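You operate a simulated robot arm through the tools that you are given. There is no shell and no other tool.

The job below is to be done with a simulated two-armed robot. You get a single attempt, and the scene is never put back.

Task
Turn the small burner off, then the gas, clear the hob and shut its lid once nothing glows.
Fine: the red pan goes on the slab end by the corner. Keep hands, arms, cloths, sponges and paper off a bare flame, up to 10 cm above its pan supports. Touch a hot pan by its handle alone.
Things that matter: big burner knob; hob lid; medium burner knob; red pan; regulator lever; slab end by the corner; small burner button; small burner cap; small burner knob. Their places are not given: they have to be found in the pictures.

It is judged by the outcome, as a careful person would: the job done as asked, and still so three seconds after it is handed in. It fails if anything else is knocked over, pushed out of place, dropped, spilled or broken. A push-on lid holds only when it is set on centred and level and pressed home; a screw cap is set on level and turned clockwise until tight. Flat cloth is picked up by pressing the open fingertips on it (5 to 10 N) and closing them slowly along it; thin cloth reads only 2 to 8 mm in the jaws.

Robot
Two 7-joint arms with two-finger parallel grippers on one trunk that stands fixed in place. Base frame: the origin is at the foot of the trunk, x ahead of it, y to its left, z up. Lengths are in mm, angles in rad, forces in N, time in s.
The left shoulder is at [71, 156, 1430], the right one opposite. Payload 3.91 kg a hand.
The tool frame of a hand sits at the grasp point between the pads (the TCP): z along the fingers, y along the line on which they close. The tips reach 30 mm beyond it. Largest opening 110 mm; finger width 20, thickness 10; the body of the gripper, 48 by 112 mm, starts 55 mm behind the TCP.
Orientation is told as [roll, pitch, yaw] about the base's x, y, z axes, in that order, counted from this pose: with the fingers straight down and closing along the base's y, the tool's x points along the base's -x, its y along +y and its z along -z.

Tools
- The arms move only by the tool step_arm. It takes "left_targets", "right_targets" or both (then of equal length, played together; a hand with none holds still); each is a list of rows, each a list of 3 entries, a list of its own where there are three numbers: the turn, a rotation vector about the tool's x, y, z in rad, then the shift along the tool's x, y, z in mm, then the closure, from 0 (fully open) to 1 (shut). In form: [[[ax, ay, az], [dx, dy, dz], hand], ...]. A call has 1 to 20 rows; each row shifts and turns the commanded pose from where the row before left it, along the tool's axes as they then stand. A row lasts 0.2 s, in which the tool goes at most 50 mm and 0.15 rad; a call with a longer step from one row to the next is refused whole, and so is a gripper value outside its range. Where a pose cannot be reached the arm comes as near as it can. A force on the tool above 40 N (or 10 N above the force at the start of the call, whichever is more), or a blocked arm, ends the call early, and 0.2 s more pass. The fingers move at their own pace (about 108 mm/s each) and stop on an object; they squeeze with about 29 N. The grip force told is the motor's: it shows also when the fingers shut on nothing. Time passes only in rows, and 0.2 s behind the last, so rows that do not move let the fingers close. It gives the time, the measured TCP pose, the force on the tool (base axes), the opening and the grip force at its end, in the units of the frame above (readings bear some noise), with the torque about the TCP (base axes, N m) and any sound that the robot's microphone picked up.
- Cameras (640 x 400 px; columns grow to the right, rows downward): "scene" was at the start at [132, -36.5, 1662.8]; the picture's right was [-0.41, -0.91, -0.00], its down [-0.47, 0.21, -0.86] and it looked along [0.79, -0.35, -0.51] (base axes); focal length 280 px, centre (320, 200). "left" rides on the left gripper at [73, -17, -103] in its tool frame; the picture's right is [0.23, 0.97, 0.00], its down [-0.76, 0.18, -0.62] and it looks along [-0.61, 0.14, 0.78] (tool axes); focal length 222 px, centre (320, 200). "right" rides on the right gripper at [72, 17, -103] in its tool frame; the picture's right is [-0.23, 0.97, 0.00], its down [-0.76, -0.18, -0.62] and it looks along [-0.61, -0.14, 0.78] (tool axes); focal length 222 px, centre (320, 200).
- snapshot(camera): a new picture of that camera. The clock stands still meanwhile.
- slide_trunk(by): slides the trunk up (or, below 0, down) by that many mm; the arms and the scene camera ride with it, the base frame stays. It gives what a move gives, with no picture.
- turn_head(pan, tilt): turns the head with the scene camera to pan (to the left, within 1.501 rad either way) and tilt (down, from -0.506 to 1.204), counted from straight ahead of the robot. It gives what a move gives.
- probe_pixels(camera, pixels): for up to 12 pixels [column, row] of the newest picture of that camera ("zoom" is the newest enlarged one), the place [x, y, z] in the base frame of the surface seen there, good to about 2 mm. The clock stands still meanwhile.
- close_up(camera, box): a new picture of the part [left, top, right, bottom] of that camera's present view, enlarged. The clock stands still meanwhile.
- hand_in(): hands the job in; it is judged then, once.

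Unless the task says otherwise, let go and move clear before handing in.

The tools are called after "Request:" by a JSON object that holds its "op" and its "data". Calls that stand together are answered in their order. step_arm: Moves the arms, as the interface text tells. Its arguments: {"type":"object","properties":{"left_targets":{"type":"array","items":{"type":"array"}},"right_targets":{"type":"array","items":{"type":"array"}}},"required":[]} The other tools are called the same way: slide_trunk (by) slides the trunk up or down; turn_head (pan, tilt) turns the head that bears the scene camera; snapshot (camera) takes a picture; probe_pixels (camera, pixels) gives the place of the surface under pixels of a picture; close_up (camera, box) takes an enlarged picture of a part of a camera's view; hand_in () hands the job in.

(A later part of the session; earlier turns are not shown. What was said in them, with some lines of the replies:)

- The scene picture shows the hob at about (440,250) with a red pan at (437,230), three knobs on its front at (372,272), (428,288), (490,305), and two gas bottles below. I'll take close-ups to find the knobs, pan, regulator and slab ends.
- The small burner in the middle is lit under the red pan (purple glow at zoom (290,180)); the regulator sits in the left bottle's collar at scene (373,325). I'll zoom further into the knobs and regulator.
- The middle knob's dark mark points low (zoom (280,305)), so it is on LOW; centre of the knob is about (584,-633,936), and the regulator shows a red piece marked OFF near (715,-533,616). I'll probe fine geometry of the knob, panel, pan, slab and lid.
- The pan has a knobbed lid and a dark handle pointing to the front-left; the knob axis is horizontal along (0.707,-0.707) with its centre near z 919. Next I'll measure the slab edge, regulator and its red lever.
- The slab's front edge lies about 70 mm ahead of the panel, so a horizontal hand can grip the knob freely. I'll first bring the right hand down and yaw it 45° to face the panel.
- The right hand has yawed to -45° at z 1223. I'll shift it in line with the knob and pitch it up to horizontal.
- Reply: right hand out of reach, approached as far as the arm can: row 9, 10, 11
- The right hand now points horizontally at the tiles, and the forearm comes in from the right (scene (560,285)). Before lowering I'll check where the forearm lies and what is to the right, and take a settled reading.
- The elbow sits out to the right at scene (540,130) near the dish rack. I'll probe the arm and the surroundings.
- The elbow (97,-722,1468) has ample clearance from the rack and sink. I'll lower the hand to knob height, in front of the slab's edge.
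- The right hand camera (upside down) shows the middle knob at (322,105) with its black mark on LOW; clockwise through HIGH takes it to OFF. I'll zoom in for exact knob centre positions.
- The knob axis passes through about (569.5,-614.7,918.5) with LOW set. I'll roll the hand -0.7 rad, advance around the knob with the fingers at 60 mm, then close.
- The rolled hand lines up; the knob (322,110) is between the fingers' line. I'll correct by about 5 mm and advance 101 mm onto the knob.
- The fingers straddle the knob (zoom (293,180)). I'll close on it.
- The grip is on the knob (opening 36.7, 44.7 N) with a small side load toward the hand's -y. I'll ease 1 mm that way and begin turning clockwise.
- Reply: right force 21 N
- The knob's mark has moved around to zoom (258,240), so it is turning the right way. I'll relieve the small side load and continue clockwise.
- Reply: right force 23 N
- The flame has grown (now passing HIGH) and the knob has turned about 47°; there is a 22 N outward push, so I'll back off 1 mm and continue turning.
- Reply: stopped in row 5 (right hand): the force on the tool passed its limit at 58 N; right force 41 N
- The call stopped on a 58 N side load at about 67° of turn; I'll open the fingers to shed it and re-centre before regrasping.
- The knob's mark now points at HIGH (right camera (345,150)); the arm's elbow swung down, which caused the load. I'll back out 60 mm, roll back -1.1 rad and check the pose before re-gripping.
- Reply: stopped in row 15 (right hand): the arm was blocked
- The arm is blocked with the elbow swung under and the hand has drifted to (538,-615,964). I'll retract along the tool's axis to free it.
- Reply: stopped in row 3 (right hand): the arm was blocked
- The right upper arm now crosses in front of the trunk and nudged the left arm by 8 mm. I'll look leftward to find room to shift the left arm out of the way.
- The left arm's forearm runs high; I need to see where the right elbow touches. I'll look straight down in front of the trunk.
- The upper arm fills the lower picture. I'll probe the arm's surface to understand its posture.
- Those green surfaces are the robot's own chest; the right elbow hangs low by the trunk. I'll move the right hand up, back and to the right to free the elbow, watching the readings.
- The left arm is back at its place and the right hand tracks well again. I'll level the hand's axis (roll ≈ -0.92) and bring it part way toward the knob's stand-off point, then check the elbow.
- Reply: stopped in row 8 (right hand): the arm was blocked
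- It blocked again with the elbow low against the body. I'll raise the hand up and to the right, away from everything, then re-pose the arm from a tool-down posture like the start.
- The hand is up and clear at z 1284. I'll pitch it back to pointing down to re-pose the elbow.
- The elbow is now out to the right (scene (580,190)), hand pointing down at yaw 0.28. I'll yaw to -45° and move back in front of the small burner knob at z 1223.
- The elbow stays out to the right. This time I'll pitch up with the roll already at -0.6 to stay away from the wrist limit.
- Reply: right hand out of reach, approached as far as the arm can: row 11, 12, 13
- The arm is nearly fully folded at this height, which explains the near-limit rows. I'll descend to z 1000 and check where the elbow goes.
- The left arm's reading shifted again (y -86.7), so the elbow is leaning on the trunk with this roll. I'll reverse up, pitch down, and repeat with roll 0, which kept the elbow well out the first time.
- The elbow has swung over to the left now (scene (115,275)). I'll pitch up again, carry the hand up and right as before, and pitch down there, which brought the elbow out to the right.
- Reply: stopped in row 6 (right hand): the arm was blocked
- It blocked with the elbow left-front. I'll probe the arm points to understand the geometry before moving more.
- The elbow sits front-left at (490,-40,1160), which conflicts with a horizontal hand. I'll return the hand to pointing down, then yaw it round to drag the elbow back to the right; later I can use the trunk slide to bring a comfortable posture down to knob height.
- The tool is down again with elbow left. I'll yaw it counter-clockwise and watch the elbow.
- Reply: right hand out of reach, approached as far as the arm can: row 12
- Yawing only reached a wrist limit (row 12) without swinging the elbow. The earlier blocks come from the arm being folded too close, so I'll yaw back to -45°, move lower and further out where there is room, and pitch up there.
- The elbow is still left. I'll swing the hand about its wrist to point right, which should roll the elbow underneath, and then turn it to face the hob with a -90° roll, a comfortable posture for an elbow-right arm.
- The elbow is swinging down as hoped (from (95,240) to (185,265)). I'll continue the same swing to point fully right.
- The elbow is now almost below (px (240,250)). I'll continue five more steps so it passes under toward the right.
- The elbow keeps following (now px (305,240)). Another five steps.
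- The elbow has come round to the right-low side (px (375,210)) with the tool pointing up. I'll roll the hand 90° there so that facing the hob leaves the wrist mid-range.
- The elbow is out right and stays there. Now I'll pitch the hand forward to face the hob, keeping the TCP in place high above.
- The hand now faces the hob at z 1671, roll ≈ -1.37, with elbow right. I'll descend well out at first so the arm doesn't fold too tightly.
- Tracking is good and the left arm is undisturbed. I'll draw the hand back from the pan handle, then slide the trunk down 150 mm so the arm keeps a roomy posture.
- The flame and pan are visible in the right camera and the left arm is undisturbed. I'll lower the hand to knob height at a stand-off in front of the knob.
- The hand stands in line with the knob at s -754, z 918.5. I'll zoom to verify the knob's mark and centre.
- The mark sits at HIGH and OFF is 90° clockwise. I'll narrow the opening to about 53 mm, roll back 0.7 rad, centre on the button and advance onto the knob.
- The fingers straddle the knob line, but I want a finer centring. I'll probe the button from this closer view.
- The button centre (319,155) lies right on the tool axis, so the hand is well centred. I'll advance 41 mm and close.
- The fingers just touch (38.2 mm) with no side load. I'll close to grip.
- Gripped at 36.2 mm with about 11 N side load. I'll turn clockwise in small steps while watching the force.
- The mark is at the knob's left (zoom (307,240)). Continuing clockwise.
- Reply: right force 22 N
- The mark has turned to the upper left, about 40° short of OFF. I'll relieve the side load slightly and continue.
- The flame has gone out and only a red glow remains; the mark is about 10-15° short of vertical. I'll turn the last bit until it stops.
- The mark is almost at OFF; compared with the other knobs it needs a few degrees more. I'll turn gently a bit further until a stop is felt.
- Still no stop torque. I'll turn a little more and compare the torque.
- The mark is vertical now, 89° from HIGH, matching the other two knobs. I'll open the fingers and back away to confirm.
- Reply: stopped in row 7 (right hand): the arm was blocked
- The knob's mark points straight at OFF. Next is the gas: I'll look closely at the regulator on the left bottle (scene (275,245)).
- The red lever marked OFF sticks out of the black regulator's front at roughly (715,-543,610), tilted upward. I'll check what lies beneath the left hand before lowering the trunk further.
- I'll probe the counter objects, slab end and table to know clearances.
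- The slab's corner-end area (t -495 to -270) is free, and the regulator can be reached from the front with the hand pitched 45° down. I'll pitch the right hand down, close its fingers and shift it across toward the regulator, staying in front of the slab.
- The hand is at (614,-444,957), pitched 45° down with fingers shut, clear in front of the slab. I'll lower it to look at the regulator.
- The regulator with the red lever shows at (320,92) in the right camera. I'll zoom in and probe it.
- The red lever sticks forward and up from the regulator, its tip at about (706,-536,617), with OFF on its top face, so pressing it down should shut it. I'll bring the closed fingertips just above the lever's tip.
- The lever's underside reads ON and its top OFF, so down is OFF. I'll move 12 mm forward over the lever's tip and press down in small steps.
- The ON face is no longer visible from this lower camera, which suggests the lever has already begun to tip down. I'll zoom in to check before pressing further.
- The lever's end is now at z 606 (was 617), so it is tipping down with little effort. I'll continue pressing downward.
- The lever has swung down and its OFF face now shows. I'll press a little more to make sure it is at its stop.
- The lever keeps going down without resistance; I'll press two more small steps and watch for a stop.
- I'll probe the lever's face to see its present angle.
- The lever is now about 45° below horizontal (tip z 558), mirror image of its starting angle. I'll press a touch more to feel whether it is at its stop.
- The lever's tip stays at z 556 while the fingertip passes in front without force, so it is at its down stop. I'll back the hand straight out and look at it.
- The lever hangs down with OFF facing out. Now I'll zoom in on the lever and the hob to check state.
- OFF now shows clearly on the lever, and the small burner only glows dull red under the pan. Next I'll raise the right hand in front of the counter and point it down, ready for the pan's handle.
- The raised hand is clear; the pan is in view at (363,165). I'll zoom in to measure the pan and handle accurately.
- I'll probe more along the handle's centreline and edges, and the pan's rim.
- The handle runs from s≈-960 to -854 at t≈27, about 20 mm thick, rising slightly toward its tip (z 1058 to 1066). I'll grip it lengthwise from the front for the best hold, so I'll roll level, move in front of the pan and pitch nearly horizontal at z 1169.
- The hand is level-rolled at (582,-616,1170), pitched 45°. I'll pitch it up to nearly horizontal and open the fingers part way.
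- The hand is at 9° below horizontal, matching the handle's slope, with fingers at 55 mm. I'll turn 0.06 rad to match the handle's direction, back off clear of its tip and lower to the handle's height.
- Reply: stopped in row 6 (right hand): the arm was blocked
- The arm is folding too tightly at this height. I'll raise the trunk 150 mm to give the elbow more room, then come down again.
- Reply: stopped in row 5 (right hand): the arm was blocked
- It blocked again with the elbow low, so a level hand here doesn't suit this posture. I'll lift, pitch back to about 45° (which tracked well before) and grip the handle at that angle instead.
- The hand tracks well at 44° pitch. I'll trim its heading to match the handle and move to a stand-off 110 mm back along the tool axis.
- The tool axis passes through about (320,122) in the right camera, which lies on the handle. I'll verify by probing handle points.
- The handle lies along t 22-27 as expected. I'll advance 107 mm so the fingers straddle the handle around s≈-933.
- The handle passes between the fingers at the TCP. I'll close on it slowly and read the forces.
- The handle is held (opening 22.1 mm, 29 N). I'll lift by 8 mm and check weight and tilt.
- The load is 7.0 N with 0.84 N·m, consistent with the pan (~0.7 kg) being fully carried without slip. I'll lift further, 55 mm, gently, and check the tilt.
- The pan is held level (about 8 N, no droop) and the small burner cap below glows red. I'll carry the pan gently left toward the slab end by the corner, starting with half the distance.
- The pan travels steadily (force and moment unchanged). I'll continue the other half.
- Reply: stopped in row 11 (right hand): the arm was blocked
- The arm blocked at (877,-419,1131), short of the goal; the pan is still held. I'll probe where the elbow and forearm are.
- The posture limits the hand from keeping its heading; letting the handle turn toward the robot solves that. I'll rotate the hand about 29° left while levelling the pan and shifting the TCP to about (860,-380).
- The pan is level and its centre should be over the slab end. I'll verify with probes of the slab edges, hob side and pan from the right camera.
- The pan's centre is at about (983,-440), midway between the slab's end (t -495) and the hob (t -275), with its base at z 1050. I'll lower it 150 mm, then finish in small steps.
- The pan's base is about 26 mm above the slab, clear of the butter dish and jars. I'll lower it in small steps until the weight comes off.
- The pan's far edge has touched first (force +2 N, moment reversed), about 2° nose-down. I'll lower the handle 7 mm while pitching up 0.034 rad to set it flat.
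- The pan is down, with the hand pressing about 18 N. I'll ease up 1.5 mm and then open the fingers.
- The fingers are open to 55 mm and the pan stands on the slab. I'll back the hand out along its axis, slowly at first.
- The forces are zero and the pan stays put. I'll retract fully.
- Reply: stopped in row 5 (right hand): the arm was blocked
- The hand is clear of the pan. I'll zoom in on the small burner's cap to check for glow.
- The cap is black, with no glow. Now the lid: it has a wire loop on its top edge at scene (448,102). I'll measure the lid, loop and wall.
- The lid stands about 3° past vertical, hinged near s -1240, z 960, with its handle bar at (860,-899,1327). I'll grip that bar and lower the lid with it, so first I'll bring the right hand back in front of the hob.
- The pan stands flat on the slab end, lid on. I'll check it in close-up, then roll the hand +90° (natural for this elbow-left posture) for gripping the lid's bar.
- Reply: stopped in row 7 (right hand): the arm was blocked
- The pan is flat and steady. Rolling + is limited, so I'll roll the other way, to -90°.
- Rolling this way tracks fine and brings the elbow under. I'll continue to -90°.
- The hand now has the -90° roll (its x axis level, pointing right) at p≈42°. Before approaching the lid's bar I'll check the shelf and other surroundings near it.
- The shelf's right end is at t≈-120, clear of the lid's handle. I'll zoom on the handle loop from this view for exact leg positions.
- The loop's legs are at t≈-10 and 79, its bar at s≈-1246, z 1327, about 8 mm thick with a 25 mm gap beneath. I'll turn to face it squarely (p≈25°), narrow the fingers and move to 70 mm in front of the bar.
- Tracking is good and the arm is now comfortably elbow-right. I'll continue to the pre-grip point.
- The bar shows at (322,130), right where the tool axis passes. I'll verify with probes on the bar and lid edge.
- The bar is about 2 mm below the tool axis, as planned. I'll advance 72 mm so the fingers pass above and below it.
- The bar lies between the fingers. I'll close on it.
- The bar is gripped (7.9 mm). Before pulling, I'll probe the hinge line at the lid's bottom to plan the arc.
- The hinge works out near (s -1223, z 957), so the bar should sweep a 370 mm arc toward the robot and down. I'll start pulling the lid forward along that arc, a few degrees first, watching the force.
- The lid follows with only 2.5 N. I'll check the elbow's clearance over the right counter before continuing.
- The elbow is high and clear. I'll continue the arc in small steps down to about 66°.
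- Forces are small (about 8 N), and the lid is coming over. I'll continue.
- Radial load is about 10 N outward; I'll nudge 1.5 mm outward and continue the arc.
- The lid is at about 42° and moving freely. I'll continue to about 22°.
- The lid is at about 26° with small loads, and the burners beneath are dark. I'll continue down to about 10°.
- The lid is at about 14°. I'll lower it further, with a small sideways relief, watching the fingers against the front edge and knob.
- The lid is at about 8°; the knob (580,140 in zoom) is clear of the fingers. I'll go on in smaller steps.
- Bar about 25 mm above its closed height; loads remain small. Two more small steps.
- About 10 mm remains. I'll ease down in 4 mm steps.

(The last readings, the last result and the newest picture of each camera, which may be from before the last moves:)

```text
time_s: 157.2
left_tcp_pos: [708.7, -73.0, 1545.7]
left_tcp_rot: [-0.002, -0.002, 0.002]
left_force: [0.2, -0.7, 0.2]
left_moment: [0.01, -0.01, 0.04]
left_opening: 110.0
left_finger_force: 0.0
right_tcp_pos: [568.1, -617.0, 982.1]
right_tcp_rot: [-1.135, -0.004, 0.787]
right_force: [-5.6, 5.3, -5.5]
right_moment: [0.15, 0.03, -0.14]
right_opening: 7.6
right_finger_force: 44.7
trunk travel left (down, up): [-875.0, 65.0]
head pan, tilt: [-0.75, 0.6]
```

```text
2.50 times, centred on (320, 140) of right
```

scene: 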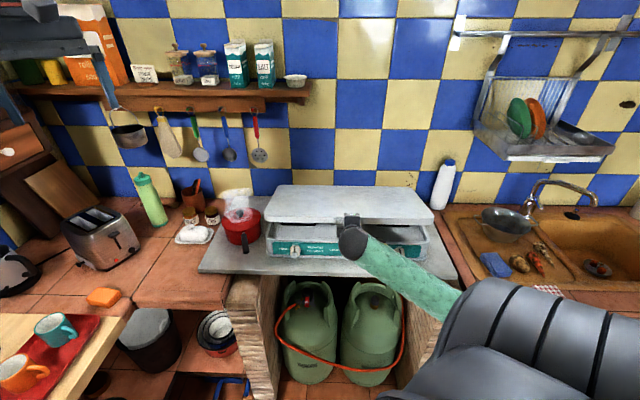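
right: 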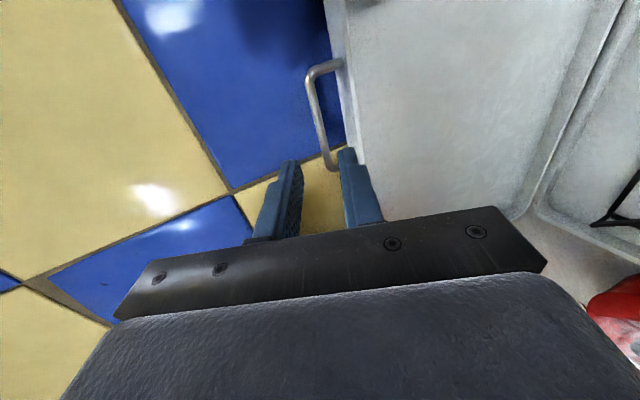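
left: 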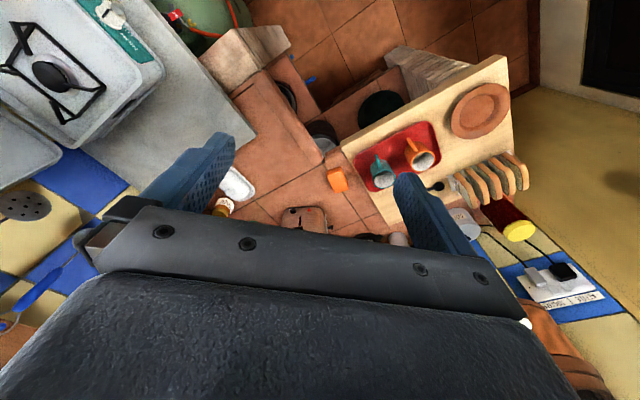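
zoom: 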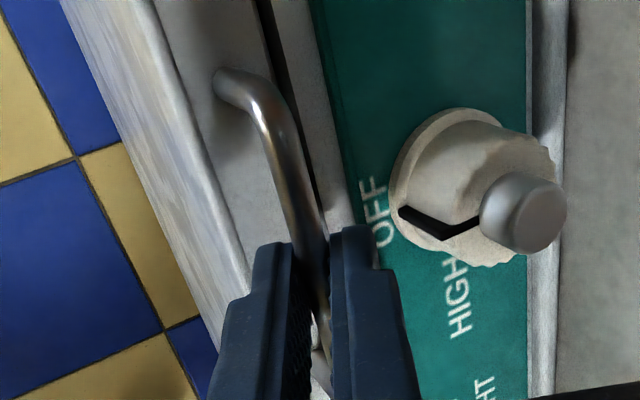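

The lid still hangs lightly (5.5 N) with a thin gap. Two more 3 mm steps.

Request:
{"op": "step_arm", "data": {"right_targets": [[[0, 0, 0], [0, 2.7, 0.8], 1.0], [[0, 0, 0], [0, 2.7, 0.8], 1.0], [[0, 0, 0], [0, 0, 0], 1.0]]}}

Request:
{"op": "close_up", "data": {"camera": "scene", "box": [250, 200, 350, 262]}}

```text
time_s: 158.0
left_tcp_pos: [707.1, -73.6, 1547.8]
left_tcp_rot: [-0.002, -0.001, 0.001]
left_force: [-0.2, -0.2, 0.1]
left_moment: [-0.02, -0.02, 0.01]
left_opening: 110.1
left_finger_force: 0.1
right_tcp_pos: [568.7, -616.5, 982.2]
right_tcp_rot: [-1.142, -0.003, 0.786]
right_force: [7.9, -11.1, 31.4]
right_moment: [-0.43, -0.39, -0.21]
right_opening: 7.8
right_finger_force: 45.3
trunk travel left (down, up): [-875.0, 65.0]
head pan, tilt: [-0.75, 0.6]
```

```text
6.40 times, centred on (300, 231) of scene
```

zoom: 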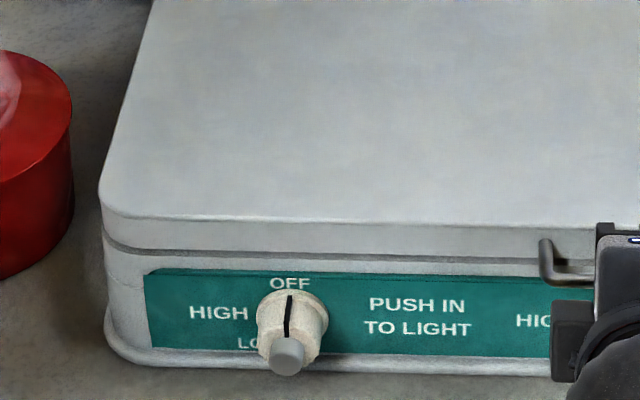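

The force jumped to 31 N with no further travel, so the lid is seated. I'll ease the pressure, open the fingers slightly and withdraw.

Request:
{"op": "step_arm", "data": {"right_targets": [[[0, 0, 0], [0, -2.7, -0.8], 1.0], [[0, 0, 0], [0, -2.2, -0.8], 1.0], [[0, 0, 0], [0, 0, 0], 0.95], [[0, 0, 0], [0, 0, 0], 0.88], [[0, 0, 0], [0, 0, 0], 0.83]]}}

Request:
{"op": "close_up", "data": {"camera": "right", "box": [240, 60, 400, 220]}}

Request:
{"op": "close_up", "data": {"camera": "scene", "box": [250, 170, 450, 290]}}

```text
time_s: 159.2
left_tcp_pos: [708.9, -73.1, 1547.0]
left_tcp_rot: [-0.003, -0.003, 0.002]
left_force: [0.2, 0.0, -0.4]
left_moment: [-0.03, -0.01, 0.01]
left_opening: 109.9
left_finger_force: 0.0
right_tcp_pos: [568.3, -615.9, 980.6]
right_tcp_rot: [-1.132, -0.003, 0.785]
right_force: [-0.3, 0.5, 0.7]
right_moment: [0.0, -0.01, 0.01]
right_opening: 18.8
right_finger_force: 0.1
trunk travel left (down, up): [-875.0, 65.0]
head pan, tilt: [-0.75, 0.6]
```

```text
2.50 times, centred on (320, 140) of right
```

zoom: 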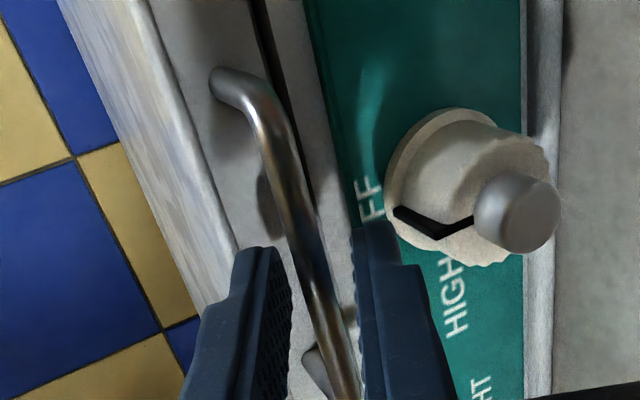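

```text
3.20 times, centred on (350, 230) of scene
```

zoom: 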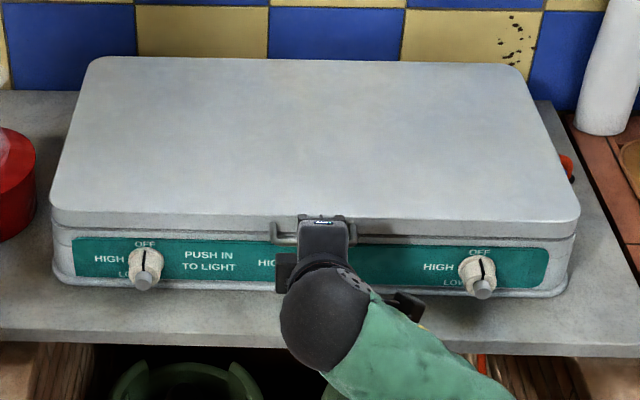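

The bar is free and the lid stays shut. I'll withdraw straight back along the tool axis, above the knob.

Request:
{"op": "step_arm", "data": {"right_targets": [[[0, 0, 0], [0, -2, -12], 0.83], [[0, 0, 0], [0, 0, -20], 0.83], [[0, 0, 0], [0, 0, -25], 0.83], [[0, 0, 0], [0, -10, -25], 0.83], [[0, 0, 0], [0, -30, 0], 0.83], [[0, 0, 0], [0, -40, 0], 0.83], [[0, 0, 0], [0, 0, 0], 0.83]]}}

Request:
{"op": "snapshot", "data": {"camera": "scene"}}

Request:
{"op": "close_up", "data": {"camera": "scene", "box": [220, 170, 460, 300]}}

```text
time_s: 160.8
left_tcp_pos: [707.8, -73.9, 1546.0]
left_tcp_rot: [-0.002, -0.002, 0.002]
left_force: [0.6, -0.6, -0.4]
left_moment: [-0.02, 0.02, 0.03]
left_opening: 110.0
left_finger_force: 0.0
right_tcp_pos: [539.1, -588.2, 1092.7]
right_tcp_rot: [-1.134, -0.003, 0.785]
right_force: [0.0, 0.1, -0.5]
right_moment: [0.0, 0.01, -0.02]
right_opening: 18.8
right_finger_force: 0.1
trunk travel left (down, up): [-875.0, 65.0]
head pan, tilt: [-0.75, 0.6]
```

```text
taken
```

scene: 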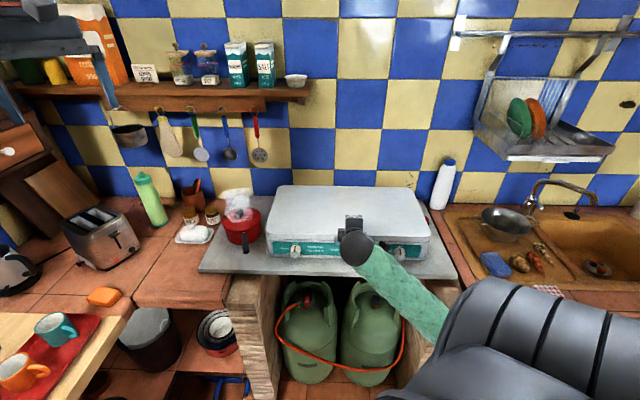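

```text
2.67 times, centred on (340, 235) of scene
```

zoom: 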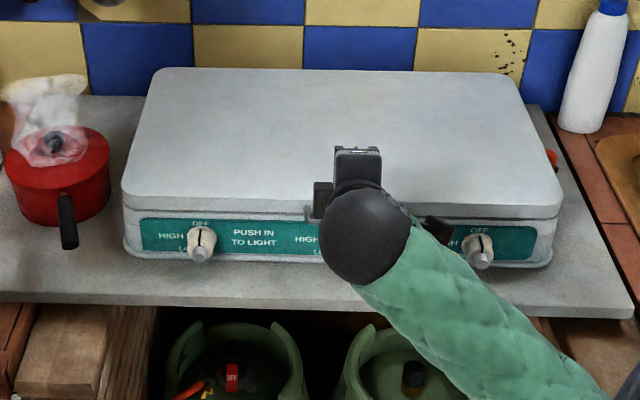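

The lid is shut and the regulator shows OFF (zoom (232,378)). I'll raise the hand clear to the right to inspect everything.

Request:
{"op": "step_arm", "data": {"right_targets": [[[0, 0, 0], [20, -40, 0], 0.83], [[0, 0, 0], [30, -35, 0], 0.83], [[0, 0, 0], [30, -35, 0], 0.83], [[0, 0, 0], [35, -30, 0], 0.83], [[0, 0, 0], [35, -30, 0], 0.83], [[0, 0, 0], [0, 0, 0], 0.83]]}}

Request:
{"op": "snapshot", "data": {"camera": "scene"}}

Request:
{"op": "close_up", "data": {"camera": "scene", "box": [220, 170, 460, 300]}}

```text
time_s: 162.2
left_tcp_pos: [709.8, -74.6, 1546.8]
left_tcp_rot: [-0.001, -0.002, 0.002]
left_force: [0.5, -0.2, 0.8]
left_moment: [0.02, 0.02, -0.02]
left_opening: 110.2
left_finger_force: 0.0
right_tcp_pos: [485.5, -748.2, 1245.3]
right_tcp_rot: [-1.135, 0.0, 0.787]
right_force: [0.3, -0.6, -0.6]
right_moment: [-0.01, 0.02, -0.01]
right_opening: 18.6
right_finger_force: 0.0
trunk travel left (down, up): [-875.0, 65.0]
head pan, tilt: [-0.75, 0.6]
```

```text
taken
```

scene: 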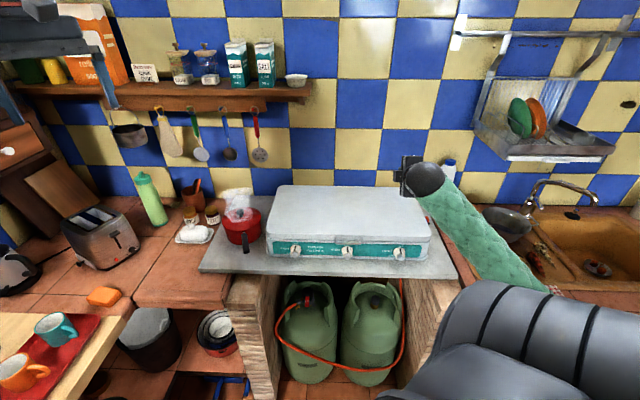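

```text
2.67 times, centred on (340, 235) of scene
```

zoom: 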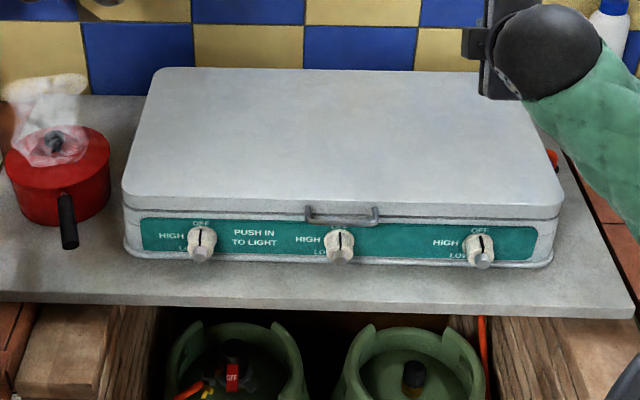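

All three knobs look upright and the lid lies flat. I'll zoom in on the middle knob, lever, lid seam and pan for a final check.

Request:
{"op": "close_up", "data": {"camera": "scene", "box": [315, 235, 379, 275]}}

Request:
{"op": "close_up", "data": {"camera": "scene", "box": [275, 280, 339, 330]}}

Request:
{"op": "close_up", "data": {"camera": "scene", "box": [170, 170, 300, 290]}}

Request:
{"op": "close_up", "data": {"camera": "scene", "box": [260, 180, 440, 270]}}

```text
10.00 times, centred on (347, 255) of scene
```

zoom: 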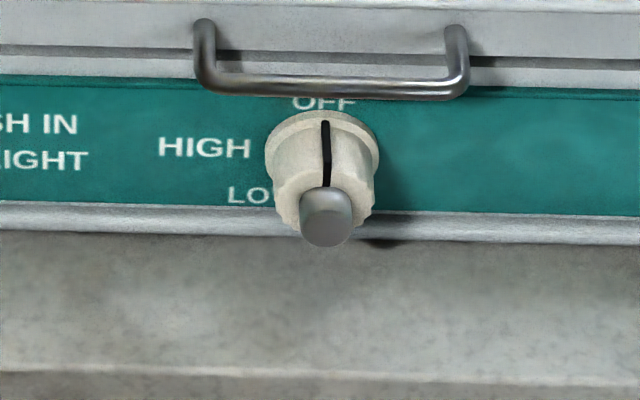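

```text
8.00 times, centred on (307, 305) of scene
```

zoom: 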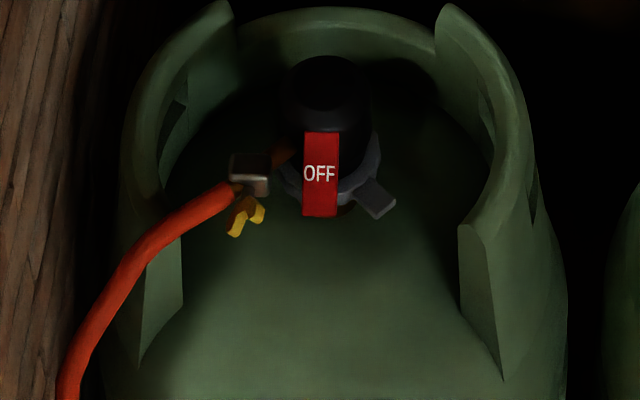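

```text
3.33 times, centred on (235, 230) of scene
```

zoom: 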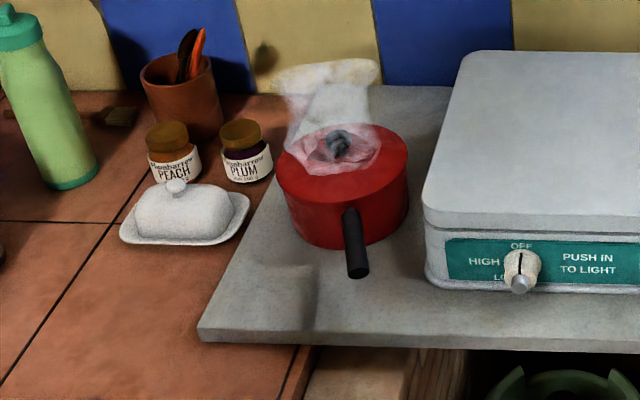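

```text
3.56 times, centred on (350, 225) of scene
```

zoom: 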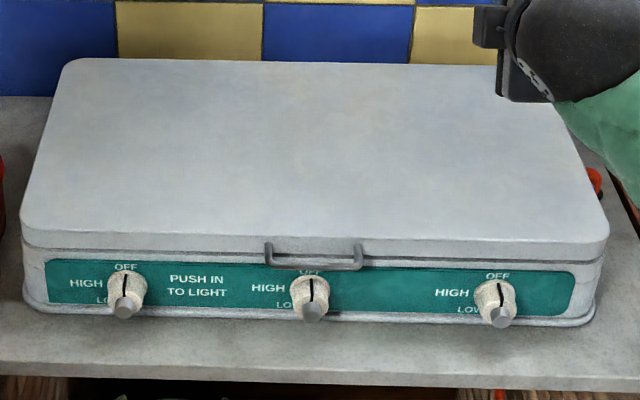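

Everything checks out. The small burner's mark is at OFF, the regulator lever shows OFF, and the lid is seated. The pan stands on the slab end by the corner with its lid on, the neighbouring items are undisturbed, and both hands are clear. I'll hand in.

Request:
{"op": "hand_in", "data": {}}

```text
The job is handed in.
```

The job is done and handed in; the scoring result hasn't come back.

- **Small burner:** its knob is turned clockwise to OFF, and the other two knobs still point to OFF.
- **Gas:** the regulator lever on the left bottle is pressed down, with its OFF face showing.
- **Red pan:** it sits flat on the slab end by the corner with its own lid on. I moved it by the handle only.
- **Hob lid:** the small burner's cap was black before I lowered the lid by its handle, and the lid is seated.

**Possible side effect:** while turning the burner knob, the hand pushed sideways at about 58 N before the move stopped. Measurements before and after suggest the hob may have shifted 4–5 mm along the slab, though that is close to the measuring error. Nothing else looks out of place, and both hands are clear.
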